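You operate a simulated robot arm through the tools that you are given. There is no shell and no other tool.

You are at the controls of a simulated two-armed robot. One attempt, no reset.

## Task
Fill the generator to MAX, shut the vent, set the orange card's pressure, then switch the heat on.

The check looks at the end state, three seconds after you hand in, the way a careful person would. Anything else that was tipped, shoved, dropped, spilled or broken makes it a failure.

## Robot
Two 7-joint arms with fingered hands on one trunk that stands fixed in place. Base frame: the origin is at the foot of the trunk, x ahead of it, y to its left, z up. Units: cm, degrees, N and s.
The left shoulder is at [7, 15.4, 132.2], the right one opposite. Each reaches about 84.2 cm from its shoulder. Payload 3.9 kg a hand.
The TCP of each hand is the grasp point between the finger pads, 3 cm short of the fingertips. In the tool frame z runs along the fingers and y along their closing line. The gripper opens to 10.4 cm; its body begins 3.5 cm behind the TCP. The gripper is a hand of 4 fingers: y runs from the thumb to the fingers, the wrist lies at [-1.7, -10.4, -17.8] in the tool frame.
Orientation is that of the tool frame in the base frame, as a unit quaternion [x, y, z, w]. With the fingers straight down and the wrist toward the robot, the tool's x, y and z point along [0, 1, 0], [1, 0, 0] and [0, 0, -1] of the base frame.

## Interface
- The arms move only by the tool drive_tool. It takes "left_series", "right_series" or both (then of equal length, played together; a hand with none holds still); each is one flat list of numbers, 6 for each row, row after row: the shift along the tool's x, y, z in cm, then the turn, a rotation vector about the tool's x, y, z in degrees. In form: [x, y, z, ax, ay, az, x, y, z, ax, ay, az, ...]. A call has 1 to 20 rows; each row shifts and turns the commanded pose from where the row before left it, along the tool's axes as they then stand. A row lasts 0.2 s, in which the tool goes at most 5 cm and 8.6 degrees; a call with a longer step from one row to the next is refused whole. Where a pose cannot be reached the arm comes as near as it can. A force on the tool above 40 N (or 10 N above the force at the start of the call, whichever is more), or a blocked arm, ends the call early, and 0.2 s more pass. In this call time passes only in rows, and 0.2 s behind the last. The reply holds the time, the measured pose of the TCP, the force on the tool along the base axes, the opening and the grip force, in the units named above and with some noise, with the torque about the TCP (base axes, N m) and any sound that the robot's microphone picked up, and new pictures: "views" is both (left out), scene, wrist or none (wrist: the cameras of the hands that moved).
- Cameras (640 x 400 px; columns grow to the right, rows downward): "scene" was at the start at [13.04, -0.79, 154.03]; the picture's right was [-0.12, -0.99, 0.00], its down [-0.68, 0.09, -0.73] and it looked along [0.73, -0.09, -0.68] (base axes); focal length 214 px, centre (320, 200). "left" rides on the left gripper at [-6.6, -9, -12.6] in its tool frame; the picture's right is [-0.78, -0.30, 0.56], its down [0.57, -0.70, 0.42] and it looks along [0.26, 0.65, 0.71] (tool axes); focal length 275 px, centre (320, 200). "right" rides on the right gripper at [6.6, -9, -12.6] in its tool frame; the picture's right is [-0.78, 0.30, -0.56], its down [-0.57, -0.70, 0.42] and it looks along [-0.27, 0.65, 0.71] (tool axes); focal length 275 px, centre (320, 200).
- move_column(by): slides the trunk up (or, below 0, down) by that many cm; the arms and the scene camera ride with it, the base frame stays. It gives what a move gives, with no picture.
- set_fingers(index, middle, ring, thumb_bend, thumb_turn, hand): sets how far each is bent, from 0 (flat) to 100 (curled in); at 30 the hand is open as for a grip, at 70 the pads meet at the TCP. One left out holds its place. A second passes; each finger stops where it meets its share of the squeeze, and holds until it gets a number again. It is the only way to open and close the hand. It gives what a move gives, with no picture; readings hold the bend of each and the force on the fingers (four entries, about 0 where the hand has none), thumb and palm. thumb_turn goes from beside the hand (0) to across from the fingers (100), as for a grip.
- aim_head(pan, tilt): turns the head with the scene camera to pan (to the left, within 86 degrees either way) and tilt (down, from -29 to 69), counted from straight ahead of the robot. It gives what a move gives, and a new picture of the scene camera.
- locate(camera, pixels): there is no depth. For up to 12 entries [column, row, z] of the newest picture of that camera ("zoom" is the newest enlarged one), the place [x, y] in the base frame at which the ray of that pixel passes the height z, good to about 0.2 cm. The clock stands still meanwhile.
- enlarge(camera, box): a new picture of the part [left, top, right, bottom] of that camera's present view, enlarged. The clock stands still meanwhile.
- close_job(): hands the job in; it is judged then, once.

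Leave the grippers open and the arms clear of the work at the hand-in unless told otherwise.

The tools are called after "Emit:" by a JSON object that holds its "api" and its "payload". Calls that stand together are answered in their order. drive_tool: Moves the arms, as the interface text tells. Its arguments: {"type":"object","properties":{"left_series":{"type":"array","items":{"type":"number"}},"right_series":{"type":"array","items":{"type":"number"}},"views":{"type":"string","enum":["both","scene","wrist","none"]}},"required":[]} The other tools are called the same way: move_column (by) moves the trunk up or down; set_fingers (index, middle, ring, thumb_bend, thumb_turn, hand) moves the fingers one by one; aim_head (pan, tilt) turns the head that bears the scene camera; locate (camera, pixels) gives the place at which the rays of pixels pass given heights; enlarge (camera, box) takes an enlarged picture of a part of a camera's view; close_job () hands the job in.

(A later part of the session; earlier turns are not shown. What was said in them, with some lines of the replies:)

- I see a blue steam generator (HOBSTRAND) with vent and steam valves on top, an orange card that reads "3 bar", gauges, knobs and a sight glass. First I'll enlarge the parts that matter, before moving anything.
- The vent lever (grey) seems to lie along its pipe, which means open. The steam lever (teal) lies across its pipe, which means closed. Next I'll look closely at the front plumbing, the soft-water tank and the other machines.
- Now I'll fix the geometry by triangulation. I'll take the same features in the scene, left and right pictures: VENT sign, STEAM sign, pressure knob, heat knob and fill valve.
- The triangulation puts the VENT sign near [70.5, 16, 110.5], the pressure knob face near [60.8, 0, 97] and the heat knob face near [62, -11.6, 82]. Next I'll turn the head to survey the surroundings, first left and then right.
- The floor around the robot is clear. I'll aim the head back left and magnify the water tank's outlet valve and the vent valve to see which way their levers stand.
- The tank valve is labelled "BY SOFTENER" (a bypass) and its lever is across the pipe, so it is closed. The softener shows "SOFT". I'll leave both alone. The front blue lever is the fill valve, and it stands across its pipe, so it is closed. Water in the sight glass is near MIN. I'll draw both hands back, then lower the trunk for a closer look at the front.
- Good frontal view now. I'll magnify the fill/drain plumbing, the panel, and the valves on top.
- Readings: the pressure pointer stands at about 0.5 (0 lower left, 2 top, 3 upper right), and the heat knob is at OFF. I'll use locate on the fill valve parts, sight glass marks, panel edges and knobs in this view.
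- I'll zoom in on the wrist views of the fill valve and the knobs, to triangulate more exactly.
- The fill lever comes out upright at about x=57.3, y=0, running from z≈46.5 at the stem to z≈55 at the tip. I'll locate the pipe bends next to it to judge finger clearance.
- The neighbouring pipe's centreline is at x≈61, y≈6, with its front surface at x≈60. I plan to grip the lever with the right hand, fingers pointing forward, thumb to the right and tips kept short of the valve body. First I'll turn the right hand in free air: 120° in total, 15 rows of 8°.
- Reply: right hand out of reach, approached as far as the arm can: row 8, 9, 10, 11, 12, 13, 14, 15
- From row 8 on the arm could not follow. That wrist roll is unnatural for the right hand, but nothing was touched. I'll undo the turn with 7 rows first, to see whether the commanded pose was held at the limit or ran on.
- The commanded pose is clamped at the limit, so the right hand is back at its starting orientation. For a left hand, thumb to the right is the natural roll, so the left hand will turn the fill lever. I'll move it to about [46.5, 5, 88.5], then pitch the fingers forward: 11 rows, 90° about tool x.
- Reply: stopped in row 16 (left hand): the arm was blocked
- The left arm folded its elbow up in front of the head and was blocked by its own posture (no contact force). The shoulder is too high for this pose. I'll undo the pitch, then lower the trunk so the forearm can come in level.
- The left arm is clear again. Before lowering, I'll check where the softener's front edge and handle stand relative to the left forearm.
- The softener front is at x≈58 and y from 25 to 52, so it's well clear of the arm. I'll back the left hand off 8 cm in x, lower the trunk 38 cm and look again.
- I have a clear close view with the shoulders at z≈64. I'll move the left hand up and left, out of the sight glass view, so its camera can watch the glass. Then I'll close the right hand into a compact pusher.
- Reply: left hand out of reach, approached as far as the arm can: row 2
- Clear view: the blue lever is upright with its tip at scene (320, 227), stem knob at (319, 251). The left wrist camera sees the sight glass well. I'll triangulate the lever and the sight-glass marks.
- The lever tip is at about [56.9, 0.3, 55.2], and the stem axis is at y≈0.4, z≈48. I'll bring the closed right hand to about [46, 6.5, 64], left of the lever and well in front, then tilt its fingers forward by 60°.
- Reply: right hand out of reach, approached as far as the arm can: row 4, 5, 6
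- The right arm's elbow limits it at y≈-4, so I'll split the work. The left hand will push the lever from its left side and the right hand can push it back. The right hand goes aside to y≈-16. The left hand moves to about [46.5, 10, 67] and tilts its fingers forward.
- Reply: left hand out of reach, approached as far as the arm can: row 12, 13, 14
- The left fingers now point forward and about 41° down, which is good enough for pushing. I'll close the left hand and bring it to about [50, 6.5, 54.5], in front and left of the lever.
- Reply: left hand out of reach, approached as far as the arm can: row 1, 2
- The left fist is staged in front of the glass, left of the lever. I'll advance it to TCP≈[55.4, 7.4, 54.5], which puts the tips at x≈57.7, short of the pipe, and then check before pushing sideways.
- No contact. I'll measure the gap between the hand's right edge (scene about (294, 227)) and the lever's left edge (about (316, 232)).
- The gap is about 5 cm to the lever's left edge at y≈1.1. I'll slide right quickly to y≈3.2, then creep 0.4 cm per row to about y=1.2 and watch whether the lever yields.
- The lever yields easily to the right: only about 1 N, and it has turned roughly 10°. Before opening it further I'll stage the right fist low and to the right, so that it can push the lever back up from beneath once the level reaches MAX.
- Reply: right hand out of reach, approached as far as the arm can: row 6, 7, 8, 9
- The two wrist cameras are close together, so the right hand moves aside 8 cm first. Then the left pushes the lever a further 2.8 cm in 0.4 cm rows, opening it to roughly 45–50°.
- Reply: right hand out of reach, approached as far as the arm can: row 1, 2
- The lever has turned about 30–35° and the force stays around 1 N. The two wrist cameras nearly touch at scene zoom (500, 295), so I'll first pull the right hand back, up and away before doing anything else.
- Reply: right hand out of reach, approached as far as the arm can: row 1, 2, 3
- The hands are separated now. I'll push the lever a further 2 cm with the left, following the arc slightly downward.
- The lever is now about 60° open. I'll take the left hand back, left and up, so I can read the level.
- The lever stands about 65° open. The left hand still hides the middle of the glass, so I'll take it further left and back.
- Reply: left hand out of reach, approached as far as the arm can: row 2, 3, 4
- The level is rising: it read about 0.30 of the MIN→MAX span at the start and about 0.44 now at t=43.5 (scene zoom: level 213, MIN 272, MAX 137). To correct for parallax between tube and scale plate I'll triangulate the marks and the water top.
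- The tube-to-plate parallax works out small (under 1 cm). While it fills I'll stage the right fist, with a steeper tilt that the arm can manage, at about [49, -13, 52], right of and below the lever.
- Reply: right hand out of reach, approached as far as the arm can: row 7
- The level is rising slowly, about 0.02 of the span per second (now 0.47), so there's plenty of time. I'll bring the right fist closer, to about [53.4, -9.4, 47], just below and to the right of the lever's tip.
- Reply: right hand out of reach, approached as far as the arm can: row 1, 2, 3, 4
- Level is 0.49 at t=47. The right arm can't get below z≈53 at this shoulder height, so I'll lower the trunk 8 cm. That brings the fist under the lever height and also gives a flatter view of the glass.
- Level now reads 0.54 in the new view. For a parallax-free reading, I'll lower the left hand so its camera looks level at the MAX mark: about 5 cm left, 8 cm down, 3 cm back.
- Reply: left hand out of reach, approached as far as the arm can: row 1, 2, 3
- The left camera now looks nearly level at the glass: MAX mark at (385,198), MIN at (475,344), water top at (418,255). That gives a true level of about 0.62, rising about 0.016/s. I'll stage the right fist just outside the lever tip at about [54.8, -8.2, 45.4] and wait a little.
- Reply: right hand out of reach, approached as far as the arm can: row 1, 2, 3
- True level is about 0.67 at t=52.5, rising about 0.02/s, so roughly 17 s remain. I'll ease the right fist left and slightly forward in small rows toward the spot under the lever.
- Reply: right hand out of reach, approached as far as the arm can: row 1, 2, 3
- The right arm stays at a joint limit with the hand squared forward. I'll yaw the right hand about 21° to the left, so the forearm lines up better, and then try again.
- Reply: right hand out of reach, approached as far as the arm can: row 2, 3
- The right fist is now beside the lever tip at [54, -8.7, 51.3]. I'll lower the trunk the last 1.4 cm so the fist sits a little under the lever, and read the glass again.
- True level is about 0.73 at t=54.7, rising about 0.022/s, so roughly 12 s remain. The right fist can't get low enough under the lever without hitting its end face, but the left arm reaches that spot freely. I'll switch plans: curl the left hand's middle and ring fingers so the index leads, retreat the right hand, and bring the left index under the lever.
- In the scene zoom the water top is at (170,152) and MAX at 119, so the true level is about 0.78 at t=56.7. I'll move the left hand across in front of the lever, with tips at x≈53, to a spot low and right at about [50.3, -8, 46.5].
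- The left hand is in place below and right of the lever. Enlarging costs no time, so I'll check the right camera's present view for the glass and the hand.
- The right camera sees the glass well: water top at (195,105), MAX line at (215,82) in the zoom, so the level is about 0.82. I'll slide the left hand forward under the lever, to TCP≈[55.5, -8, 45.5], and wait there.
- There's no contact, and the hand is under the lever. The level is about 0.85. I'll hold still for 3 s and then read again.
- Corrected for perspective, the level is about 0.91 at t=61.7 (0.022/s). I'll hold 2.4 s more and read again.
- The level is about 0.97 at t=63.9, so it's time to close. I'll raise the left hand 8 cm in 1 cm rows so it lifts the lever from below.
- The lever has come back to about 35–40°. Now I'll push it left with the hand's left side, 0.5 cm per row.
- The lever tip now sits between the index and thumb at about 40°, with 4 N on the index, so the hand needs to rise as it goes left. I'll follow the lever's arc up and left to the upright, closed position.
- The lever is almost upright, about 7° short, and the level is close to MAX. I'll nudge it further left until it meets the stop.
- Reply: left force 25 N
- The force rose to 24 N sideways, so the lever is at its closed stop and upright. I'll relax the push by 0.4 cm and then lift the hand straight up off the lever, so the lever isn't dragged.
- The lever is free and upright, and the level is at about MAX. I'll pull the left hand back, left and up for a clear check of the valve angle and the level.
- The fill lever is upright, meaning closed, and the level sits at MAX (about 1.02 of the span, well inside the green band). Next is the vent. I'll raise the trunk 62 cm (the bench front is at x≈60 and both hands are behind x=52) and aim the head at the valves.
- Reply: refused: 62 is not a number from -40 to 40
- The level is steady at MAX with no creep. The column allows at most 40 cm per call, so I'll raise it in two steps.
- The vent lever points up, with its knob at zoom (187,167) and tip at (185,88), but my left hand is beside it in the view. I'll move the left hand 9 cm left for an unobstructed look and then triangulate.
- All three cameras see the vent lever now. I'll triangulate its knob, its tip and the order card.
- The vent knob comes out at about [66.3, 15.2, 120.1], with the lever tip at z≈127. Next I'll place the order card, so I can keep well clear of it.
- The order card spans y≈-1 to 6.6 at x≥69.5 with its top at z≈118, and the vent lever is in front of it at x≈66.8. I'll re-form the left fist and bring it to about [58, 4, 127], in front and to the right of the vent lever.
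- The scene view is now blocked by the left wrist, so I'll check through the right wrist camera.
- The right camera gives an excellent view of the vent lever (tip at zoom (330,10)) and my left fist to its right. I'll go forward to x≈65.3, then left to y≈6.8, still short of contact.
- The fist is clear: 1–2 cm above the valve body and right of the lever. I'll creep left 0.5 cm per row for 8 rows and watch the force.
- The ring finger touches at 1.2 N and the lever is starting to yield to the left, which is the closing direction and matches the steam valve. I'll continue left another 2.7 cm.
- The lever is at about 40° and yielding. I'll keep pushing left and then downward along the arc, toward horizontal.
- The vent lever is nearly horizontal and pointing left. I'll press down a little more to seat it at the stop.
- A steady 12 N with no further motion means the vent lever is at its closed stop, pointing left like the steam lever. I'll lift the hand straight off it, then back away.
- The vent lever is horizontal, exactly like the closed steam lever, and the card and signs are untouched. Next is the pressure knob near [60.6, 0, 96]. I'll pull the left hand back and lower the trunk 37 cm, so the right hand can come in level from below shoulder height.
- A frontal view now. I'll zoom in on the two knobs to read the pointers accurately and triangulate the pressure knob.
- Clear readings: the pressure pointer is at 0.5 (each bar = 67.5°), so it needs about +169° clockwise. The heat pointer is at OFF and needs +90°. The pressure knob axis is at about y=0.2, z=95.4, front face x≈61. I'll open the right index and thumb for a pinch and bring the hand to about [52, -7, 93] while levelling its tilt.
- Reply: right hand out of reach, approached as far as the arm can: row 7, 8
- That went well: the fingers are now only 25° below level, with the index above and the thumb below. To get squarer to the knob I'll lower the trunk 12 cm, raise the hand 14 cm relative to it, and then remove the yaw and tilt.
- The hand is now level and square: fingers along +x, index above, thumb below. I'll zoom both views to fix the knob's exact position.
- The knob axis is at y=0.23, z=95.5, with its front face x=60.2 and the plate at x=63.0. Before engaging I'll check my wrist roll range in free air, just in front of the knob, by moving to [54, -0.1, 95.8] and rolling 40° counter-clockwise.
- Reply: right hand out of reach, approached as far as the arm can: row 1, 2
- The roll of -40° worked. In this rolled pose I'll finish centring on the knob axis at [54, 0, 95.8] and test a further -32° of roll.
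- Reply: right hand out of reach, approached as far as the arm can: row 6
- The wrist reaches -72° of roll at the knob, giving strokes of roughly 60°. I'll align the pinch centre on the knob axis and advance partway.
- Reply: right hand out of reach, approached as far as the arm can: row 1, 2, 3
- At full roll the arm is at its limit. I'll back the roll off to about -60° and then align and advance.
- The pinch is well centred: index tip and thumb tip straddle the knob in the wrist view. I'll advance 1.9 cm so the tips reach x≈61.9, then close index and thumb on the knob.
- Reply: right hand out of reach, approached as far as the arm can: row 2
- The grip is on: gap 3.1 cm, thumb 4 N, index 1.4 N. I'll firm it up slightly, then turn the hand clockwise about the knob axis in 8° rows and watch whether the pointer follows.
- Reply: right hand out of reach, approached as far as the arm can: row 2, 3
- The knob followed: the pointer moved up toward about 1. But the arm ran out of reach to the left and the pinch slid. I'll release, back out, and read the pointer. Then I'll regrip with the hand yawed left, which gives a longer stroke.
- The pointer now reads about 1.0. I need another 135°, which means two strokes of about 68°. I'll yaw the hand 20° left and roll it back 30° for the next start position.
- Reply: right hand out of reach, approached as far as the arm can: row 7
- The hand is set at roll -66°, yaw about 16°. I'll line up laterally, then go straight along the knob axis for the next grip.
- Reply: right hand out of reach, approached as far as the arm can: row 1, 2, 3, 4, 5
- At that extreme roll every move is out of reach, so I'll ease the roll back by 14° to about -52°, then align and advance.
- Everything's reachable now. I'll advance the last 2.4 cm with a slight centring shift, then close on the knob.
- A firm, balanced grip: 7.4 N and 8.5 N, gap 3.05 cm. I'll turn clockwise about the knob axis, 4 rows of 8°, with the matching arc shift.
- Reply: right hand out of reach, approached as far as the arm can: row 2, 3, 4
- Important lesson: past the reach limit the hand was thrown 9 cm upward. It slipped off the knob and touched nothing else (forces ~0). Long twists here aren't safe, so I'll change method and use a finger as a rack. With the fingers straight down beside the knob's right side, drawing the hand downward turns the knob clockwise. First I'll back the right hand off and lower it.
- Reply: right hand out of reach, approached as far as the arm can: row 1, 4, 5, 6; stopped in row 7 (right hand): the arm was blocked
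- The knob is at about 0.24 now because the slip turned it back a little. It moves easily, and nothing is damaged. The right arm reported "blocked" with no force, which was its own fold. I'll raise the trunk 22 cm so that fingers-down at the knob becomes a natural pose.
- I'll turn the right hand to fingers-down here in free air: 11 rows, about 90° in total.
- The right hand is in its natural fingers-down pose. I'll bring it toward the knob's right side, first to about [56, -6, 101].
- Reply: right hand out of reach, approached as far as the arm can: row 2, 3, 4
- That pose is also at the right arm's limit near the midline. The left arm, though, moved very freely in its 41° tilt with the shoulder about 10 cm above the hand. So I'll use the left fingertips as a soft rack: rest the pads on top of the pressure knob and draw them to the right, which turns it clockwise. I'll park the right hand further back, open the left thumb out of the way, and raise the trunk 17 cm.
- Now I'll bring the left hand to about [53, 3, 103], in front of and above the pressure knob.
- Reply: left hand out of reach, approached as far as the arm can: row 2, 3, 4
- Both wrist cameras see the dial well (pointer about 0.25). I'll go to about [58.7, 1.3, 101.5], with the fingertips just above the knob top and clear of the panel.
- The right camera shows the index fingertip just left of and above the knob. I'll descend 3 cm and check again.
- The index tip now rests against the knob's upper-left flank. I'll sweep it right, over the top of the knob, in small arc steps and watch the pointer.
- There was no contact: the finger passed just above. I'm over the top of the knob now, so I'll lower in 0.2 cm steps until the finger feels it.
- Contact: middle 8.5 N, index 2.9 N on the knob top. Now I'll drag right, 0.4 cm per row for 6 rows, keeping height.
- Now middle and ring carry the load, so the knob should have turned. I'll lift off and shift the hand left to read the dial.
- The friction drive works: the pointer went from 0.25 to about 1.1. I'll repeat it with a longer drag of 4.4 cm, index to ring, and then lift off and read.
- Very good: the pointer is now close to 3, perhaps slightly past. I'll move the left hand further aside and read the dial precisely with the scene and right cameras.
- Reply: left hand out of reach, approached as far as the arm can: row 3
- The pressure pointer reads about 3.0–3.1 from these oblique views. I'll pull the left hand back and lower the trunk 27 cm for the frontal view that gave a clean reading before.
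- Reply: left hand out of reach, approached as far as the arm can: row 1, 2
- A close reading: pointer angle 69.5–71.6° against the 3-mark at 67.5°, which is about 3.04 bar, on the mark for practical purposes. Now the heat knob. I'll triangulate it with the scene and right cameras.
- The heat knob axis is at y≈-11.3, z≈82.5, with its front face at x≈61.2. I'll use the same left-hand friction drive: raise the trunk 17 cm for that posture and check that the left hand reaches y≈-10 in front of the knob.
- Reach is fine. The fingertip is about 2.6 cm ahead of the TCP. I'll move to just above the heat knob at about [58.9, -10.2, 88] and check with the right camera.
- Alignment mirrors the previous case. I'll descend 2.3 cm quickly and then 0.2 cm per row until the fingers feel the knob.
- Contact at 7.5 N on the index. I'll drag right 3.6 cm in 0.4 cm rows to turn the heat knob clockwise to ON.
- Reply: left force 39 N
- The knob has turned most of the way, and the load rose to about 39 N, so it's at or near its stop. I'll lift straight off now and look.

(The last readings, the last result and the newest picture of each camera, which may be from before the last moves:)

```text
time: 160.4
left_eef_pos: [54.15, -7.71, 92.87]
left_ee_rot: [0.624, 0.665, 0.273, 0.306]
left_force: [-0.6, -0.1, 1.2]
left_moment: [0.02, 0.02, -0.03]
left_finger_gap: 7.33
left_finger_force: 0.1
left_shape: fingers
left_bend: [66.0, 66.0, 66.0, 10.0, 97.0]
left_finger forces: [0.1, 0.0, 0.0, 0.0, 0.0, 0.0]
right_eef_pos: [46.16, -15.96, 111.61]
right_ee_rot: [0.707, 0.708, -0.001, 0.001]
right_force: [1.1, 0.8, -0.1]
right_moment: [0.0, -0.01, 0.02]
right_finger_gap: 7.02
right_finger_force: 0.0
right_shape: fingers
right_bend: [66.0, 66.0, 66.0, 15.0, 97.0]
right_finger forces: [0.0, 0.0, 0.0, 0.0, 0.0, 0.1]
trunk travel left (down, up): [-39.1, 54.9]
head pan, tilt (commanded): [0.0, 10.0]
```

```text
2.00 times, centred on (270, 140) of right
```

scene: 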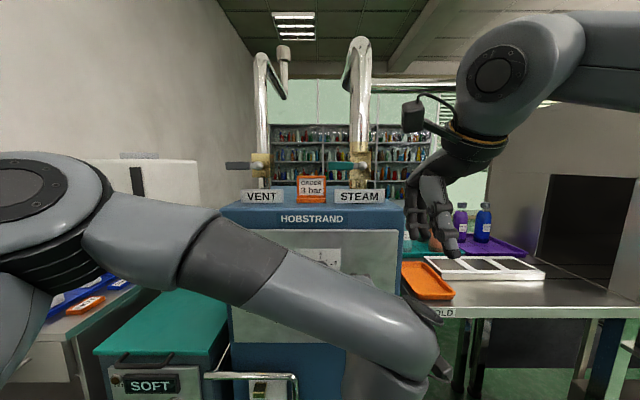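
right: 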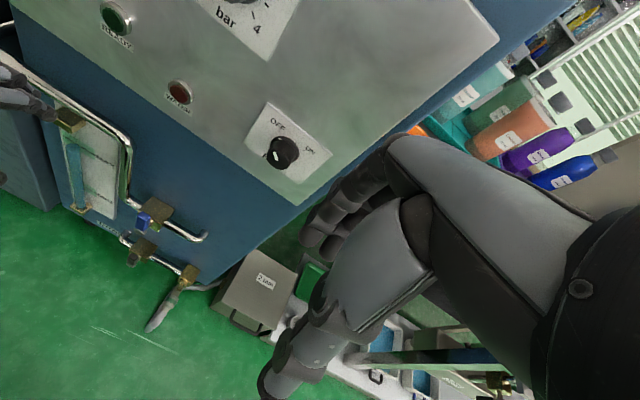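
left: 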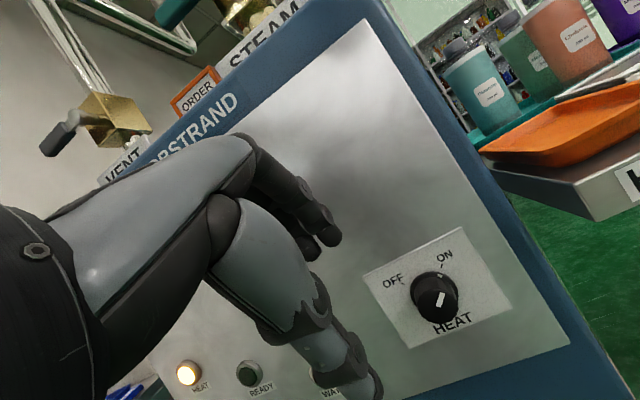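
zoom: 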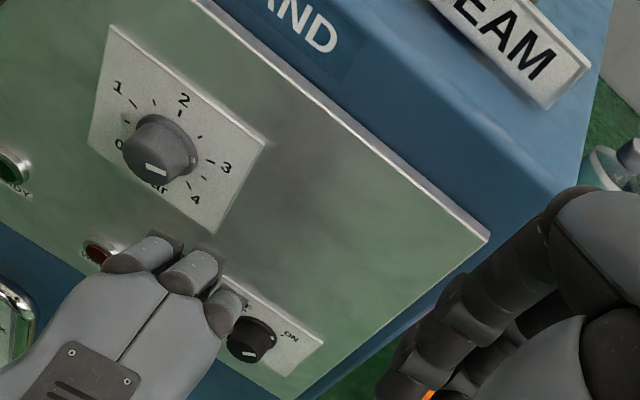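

The HEAT lamp is lit and the heat pointer stands at ON. I'll retract the left hand and verify everything from the front.

Emit:
{"api": "drive_tool", "payload": {"left_series": [1.5, -1, -3.5, 0, 0, 0, 4.13, 0.03, -1.63, 0, 0, 0, 4.13, 0.03, -1.63, 0, 0, 0, 4.13, 0.03, -1.63, 0, 0, 0, 4.13, 0.03, -1.63, 0, 0, 0, 4.13, 0.03, -1.63, 0, 0, 0], "views": "scene"}}

Emit:
{"api": "aim_head", "payload": {"pan": 0, "tilt": 25}}

Emit:
{"api": "enlarge", "payload": {"camera": "scene", "box": [220, 130, 420, 270]}}

Emit:
{"api": "enlarge", "payload": {"camera": "scene", "box": [240, 250, 380, 380]}}

```text
time: 161.8
left_eef_pos: [46.68, 7.02, 97.06]
left_ee_rot: [0.624, 0.666, 0.273, 0.306]
left_force: [0.4, 0.2, 0.0]
left_moment: [0.0, 0.01, -0.02]
left_finger_gap: 7.33
left_finger_force: 0.2
left_shape: fingers
left_bend: [66.0, 66.0, 66.0, 10.0, 97.0]
left_finger forces: [0.1, 0.0, 0.1, 0.1, 0.0, 0.0]
left hand out of reach, approached as far as the arm can: row 5, 6
right_eef_pos: [46.22, -15.9, 111.54]
right_ee_rot: [0.708, 0.706, -0.001, 0.002]
right_force: [0.1, 0.0, -0.4]
right_moment: [0.02, 0.05, -0.02]
right_finger_gap: 7.04
right_finger_force: 0.0
right_shape: fingers
right_bend: [66.0, 66.0, 66.0, 15.0, 97.0]
right_finger forces: [0.1, 0.0, 0.0, 0.0, 0.0, 0.1]
trunk travel left (down, up): [-39.1, 54.9]
head pan, tilt (commanded): [0.0, 10.0]
```

scene: 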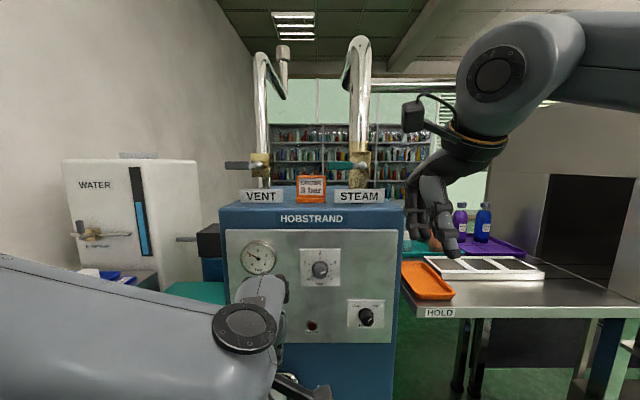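

```text
time: 162.5
left_eef_pos: [46.53, 7.03, 97.1]
left_ee_rot: [0.623, 0.667, 0.274, 0.305]
left_force: [-0.6, 0.1, -1.1]
left_moment: [0.0, 0.01, -0.02]
left_finger_gap: 7.32
left_finger_force: 0.1
left_shape: fingers
left_bend: [66.0, 66.0, 66.0, 10.0, 97.0]
left_finger forces: [0.0, 0.0, 0.0, 0.0, 0.0, 0.1]
right_eef_pos: [46.24, -16.0, 111.55]
right_ee_rot: [0.708, 0.706, 0.0, 0.001]
right_force: [-0.3, 0.3, -0.1]
right_moment: [-0.03, -0.02, 0.02]
right_finger_gap: 7.06
right_finger_force: 0.1
right_shape: fingers
right_bend: [66.0, 66.0, 66.0, 15.0, 97.0]
right_finger forces: [0.1, 0.1, 0.0, 0.0, 0.0, 0.0]
trunk travel left (down, up): [-39.1, 54.9]
head pan, tilt (commanded): [0.0, 25.0]
```

scene: 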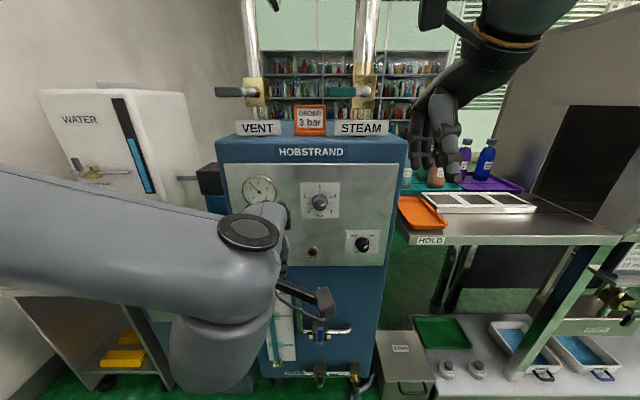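

```text
2.86 times, centred on (320, 200) of scene
```

zoom: 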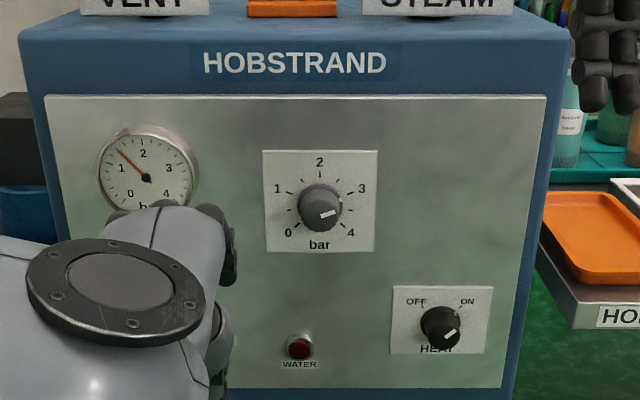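

```text
3.08 times, centred on (310, 315) of scene
```

zoom: 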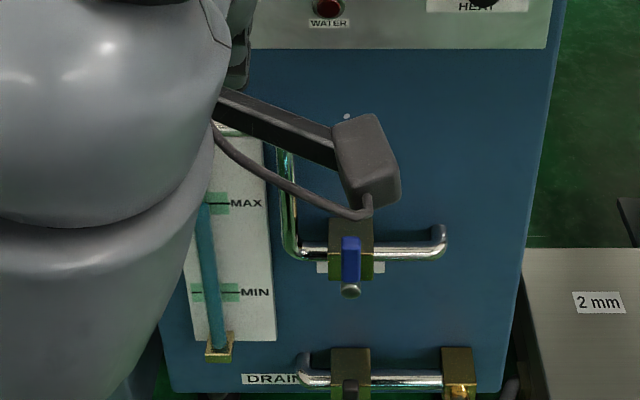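

Everything looks right: the gauge is already climbing (about 1.3 bar), heat is at ON, the pressure pointer is at 3, the fill lever is upright, and the level is at MAX. Now I'll open both hands and bring the left arm back to its natural fingers-down pose, clear of the work.

Emit:
{"api": "set_fingers", "payload": {"hand": "left", "index": 30, "middle": 30, "ring": 30, "thumb_bend": 30}}

Emit:
{"api": "set_fingers", "payload": {"hand": "right", "index": 30, "middle": 30, "ring": 30, "thumb_bend": 30}}

Emit:
{"api": "drive_tool", "payload": {"left_series": [0, 0, -2, 7, 0, 0, 0, 0, -1, 7, 0, 0, 0, 0, 0, 7, 0, 0, 0, 0, 0, 7, 0, 0, 0, 0, 0, 7, 0, 0, 0, 0, 0, 7, 0, 0, 0, 0, 0, 7, 0, 0], "views": "both"}}

```text
time: 163.5
left_eef_pos: [46.67, 6.94, 97.14]
left_ee_rot: [0.624, 0.665, 0.273, 0.306]
left_force: [0.5, -0.1, 0.3]
left_moment: [-0.02, -0.02, 0.02]
left_finger_gap: 10.47
left_finger_force: 0.1
left_shape: fingers
left_bend: [30.0, 30.0, 30.0, 30.0, 97.0]
left_finger forces: [0.0, 0.0, 0.0, 0.0, 0.0, 0.0]
right_eef_pos: [46.33, -15.97, 111.43]
right_ee_rot: [0.707, 0.707, 0.0, 0.001]
right_force: [-0.7, -0.5, 0.7]
right_moment: [0.02, 0.01, -0.01]
right_finger_gap: 7.08
right_finger_force: 0.0
right_shape: fingers
right_bend: [66.0, 66.0, 66.0, 15.0, 97.0]
right_finger forces: [0.0, 0.1, 0.0, 0.0, 0.0, 0.0]
trunk travel left (down, up): [-39.1, 54.9]
head pan, tilt (commanded): [0.0, 25.0]
```

```text
time: 164.5
left_eef_pos: [46.57, 7.06, 97.1]
left_ee_rot: [0.623, 0.667, 0.273, 0.304]
left_force: [0.3, -0.2, 0.4]
left_moment: [-0.01, 0.01, -0.03]
left_finger_gap: 10.49
left_finger_force: 0.1
left_shape: fingers
left_bend: [30.0, 30.0, 30.0, 30.0, 97.0]
left_finger forces: [0.0, 0.1, 0.1, 0.0, 0.0, 0.0]
right_eef_pos: [46.19, -16.0, 111.62]
right_ee_rot: [0.707, 0.707, 0.0, 0.001]
right_force: [-0.5, -0.1, 0.6]
right_moment: [0.02, 0.0, 0.04]
right_finger_gap: 10.49
right_finger_force: 0.0
right_shape: fingers
right_bend: [30.0, 30.0, 30.0, 30.0, 97.0]
right_finger forces: [0.1, 0.0, 0.1, 0.0, 0.0, 0.1]
trunk travel left (down, up): [-39.1, 54.9]
head pan, tilt (commanded): [0.0, 25.0]
```

```text
time: 166.1
left_eef_pos: [44.33, 7.19, 99.14]
left_ee_rot: [0.695, 0.718, -0.029, 0.018]
left_force: [-0.1, 0.3, 0.3]
left_moment: [0.01, 0.05, -0.02]
left_finger_gap: 10.49
left_finger_force: 0.1
left_shape: fingers
left_bend: [30.0, 30.0, 30.0, 30.0, 97.0]
left_finger forces: [0.0, 0.0, 0.1, 0.0, 0.1, 0.0]
right_eef_pos: [46.26, -15.98, 111.46]
right_ee_rot: [0.708, 0.706, 0.0, 0.0]
right_force: [-0.2, -0.6, -0.3]
right_moment: [-0.01, 0.03, -0.01]
right_finger_gap: 10.48
right_finger_force: 0.0
right_shape: fingers
right_bend: [30.0, 30.0, 30.0, 30.0, 97.0]
right_finger forces: [0.0, 0.1, 0.1, 0.1, 0.0, 0.1]
trunk travel left (down, up): [-39.1, 54.9]
head pan, tilt (commanded): [0.0, 25.0]
```

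scene: 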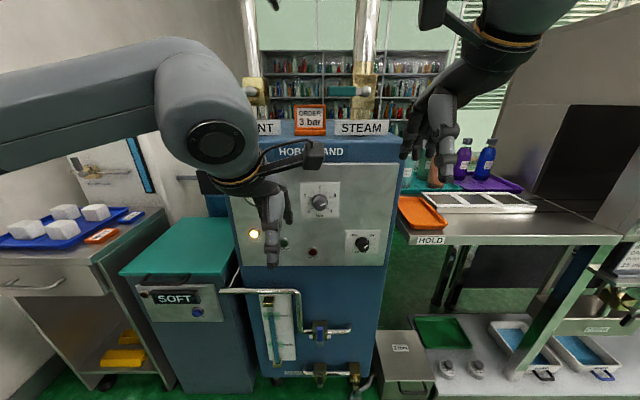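
left: 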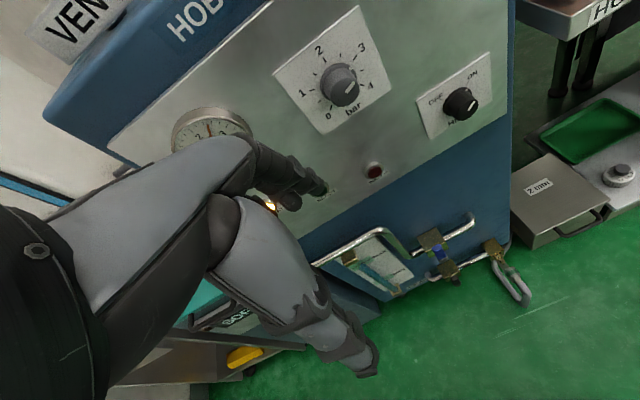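

The left hand is back in its natural pose. I'll move it well to the left and back, and the right hand back a little too, then check the gauge and knobs.

Emit:
{"api": "drive_tool", "payload": {"left_series": [4, -1.5, -1.5, 0, 0, 0, 4, -1.5, -1.5, 0, 0, 0, 4, -1.5, -1.5, 0, 0, 0, 4, -1.5, -1.5, 0, 0, 0], "right_series": [-1.5, -2, 0, 0, 0, 0, -1.5, -2, 0, 0, 0, 0, -1.5, -2, 0, 0, 0, 0, 0, 0, 0, 0, 0, 0], "views": "scene"}}

Emit:
{"api": "aim_head", "payload": {"pan": 0, "tilt": 25}}

Emit:
{"api": "enlarge", "payload": {"camera": "scene", "box": [220, 130, 420, 270]}}

Emit:
{"api": "enlarge", "payload": {"camera": "scene", "box": [240, 270, 380, 390]}}

Emit:
{"api": "enlarge", "payload": {"camera": "scene", "box": [200, 60, 420, 160]}}

```text
time: 167.1
left_eef_pos: [37.52, 23.25, 104.37]
left_ee_rot: [0.694, 0.719, -0.027, 0.021]
left_force: [0.3, 0.2, 0.3]
left_moment: [0.03, 0.03, 0.01]
left_finger_gap: 10.48
left_finger_force: 0.1
left_shape: fingers
left_bend: [30.0, 30.0, 30.0, 30.0, 97.0]
left_finger forces: [0.1, 0.0, 0.0, 0.0, 0.0, 0.0]
right_eef_pos: [40.03, -20.37, 111.49]
right_ee_rot: [0.707, 0.707, 0.001, 0.001]
right_force: [-0.5, 0.3, 0.6]
right_moment: [-0.01, -0.02, 0.04]
right_finger_gap: 10.47
right_finger_force: 0.0
right_shape: fingers
right_bend: [30.0, 30.0, 30.0, 30.0, 97.0]
right_finger forces: [0.0, 0.0, 0.0, 0.0, 0.0, 0.0]
trunk travel left (down, up): [-39.1, 54.9]
head pan, tilt (commanded): [0.0, 25.0]
```

scene: 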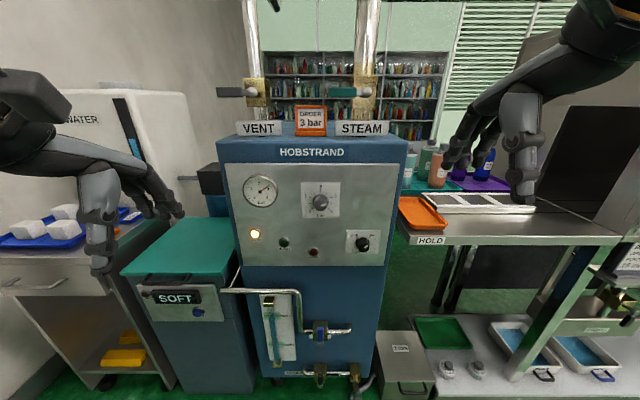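

```text
time: 167.7
left_eef_pos: [37.84, 23.19, 104.15]
left_ee_rot: [0.694, 0.719, -0.028, 0.02]
left_force: [0.4, 0.3, -0.8]
left_moment: [-0.01, -0.02, 0.0]
left_finger_gap: 10.46
left_finger_force: 0.1
left_shape: fingers
left_bend: [30.0, 30.0, 30.0, 30.0, 97.0]
left_finger forces: [0.0, 0.1, 0.1, 0.0, 0.0, 0.1]
right_eef_pos: [40.23, -20.52, 111.42]
right_ee_rot: [0.707, 0.707, 0.001, 0.001]
right_force: [-0.2, -0.2, 0.6]
right_moment: [0.0, 0.02, 0.0]
right_finger_gap: 10.5
right_finger_force: 0.0
right_shape: fingers
right_bend: [30.0, 30.0, 30.0, 30.0, 97.0]
right_finger forces: [0.0, 0.0, 0.0, 0.0, 0.0, 0.0]
trunk travel left (down, up): [-39.1, 54.9]
head pan, tilt (commanded): [0.0, 25.0]
```

scene: 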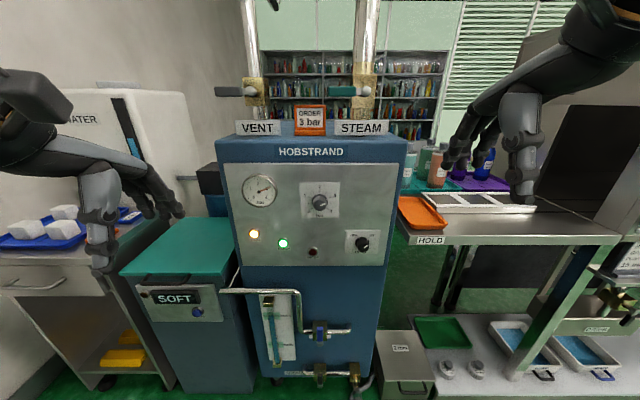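

```text
2.86 times, centred on (320, 200) of scene
```

zoom: 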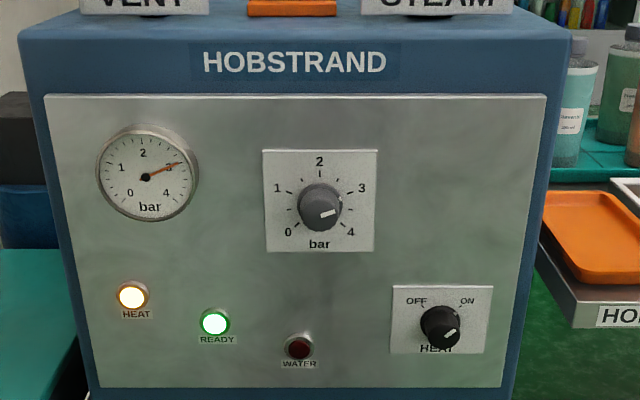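

```text
3.33 times, centred on (310, 330) of scene
```

zoom: 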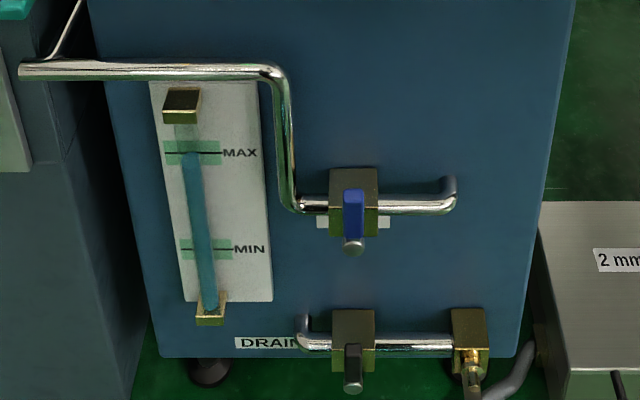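

```text
2.91 times, centred on (310, 110) of scene
```

zoom: 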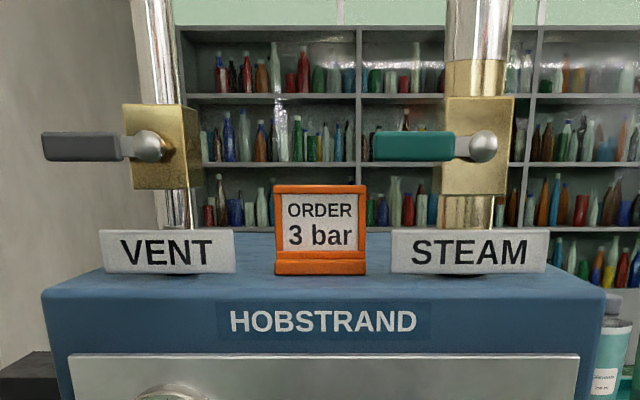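

READY is lit and the gauge is near 3. I'll take a last close look at the gauge and the two knobs.

Emit:
{"api": "enlarge", "payload": {"camera": "scene", "box": [240, 170, 285, 210]}}

Emit:
{"api": "enlarge", "payload": {"camera": "scene", "box": [298, 178, 343, 222]}}

Emit:
{"api": "enlarge", "payload": {"camera": "scene", "box": [340, 225, 390, 260]}}

```text
10.00 times, centred on (262, 190) of scene
```

zoom: 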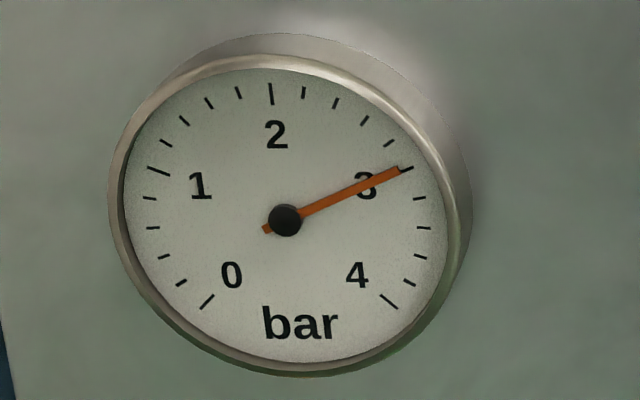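

```text
9.09 times, centred on (320, 200) of scene
```

zoom: 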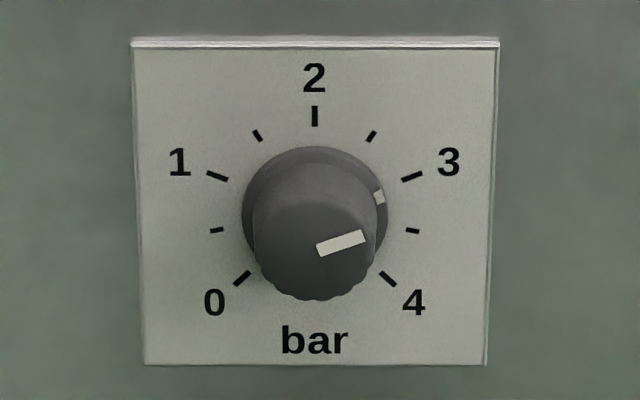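

```text
11.43 times, centred on (365, 242) of scene
```

zoom: 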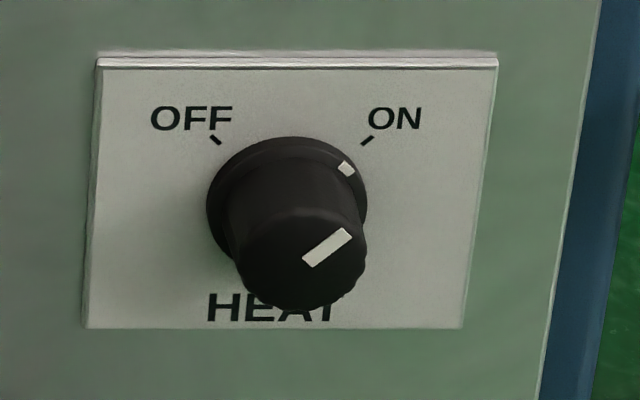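

The gauge needle sits right on the 3 mark, and the heat pointer is at ON. I'll wait 2 s to make sure the pressure holds there.

Emit:
{"api": "drive_tool", "payload": {"left_series": [0, 0, 0, 0, 0, 0, 0, 0, 0, 0, 0, 0, 0, 0, 0, 0, 0, 0, 0, 0, 0, 0, 0, 0, 0, 0, 0, 0, 0, 0, 0, 0, 0, 0, 0, 0, 0, 0, 0, 0, 0, 0, 0, 0, 0, 0, 0, 0, 0, 0, 0, 0, 0, 0, 0, 0, 0, 0, 0, 0], "views": "scene"}}

Emit:
{"api": "enlarge", "payload": {"camera": "scene", "box": [235, 165, 345, 260]}}

```text
time: 169.9
left_eef_pos: [37.88, 23.1, 104.31]
left_ee_rot: [0.695, 0.718, -0.028, 0.019]
left_force: [-0.1, 0.1, -0.6]
left_moment: [0.0, 0.01, 0.02]
left_finger_gap: 10.47
left_finger_force: 0.0
left_shape: fingers
left_bend: [30.0, 30.0, 30.0, 30.0, 97.0]
left_finger forces: [0.0, 0.1, 0.0, 0.0, 0.0, 0.1]
right_eef_pos: [40.15, -20.45, 111.4]
right_ee_rot: [0.708, 0.706, 0.001, 0.002]
right_force: [0.0, 0.0, 0.1]
right_moment: [0.02, -0.01, 0.0]
right_finger_gap: 10.47
right_finger_force: 0.2
right_shape: fingers
right_bend: [30.0, 30.0, 30.0, 30.0, 97.0]
right_finger forces: [0.1, 0.0, 0.0, 0.0, 0.1, 0.0]
trunk travel left (down, up): [-39.1, 54.9]
head pan, tilt (commanded): [0.0, 25.0]
```

scene: 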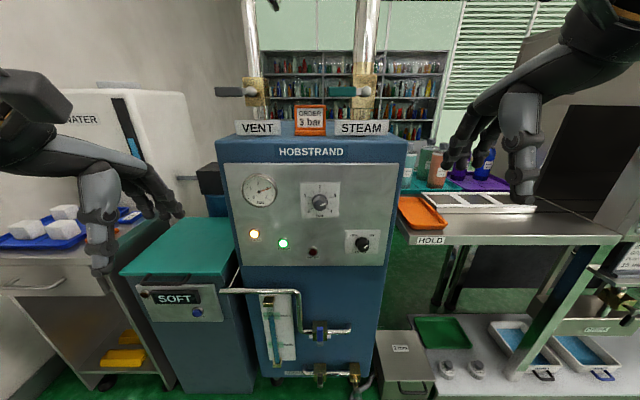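

```text
4.21 times, centred on (290, 212) of scene
```

zoom: 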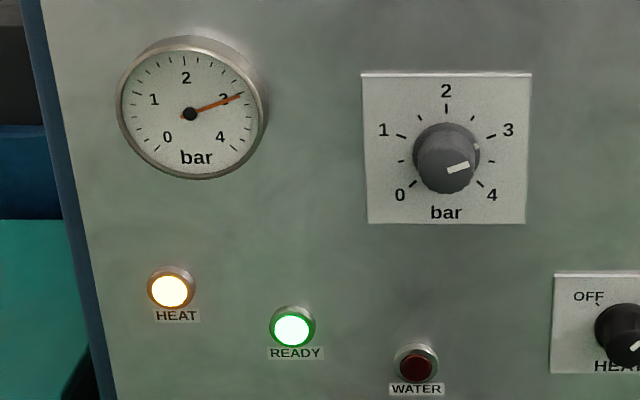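

The pressure holds at 3 bar with HEAT and READY lit and the WATER warning off. The level is at MAX, the fill valve is closed, the vent is shut and the steam valve is still closed. The card and everything around it are untouched, and both hands are open and clear. I'm handing in.

Emit:
{"api": "close_job", "payload": {}}

```text
The job is handed in.
```

I've handed the job in. The generator was full, sealed, set to 3 bar and heating, with READY lit.

| Step | How it stood at hand-in |
|---|---|
| **Fill** | Level on the MAX mark, inside the green band. Fill lever closed and no creep afterwards. |
| **Vent** | Lever turned to its stop, lying the same way as the closed steam valve. |
| **Pressure** | Pointer at about 3.04 on the dial. The gauge was holding at 3 bar. |
| **Heat** | Knob at ON. HEAT and READY lamps lit, WATER warning off. |

- **Pressure knob:** My first grip slipped and turned the knob back to about 0.24 before I reset it. Nothing else was touched when it slipped.
- **Heat knob:** My hand pushed on it with about 39 N as it came round to ON. It looked fine afterwards.

The order card, signs, trays and bottles looked undisturbed. Both hands are open and the arms are clear of the work.
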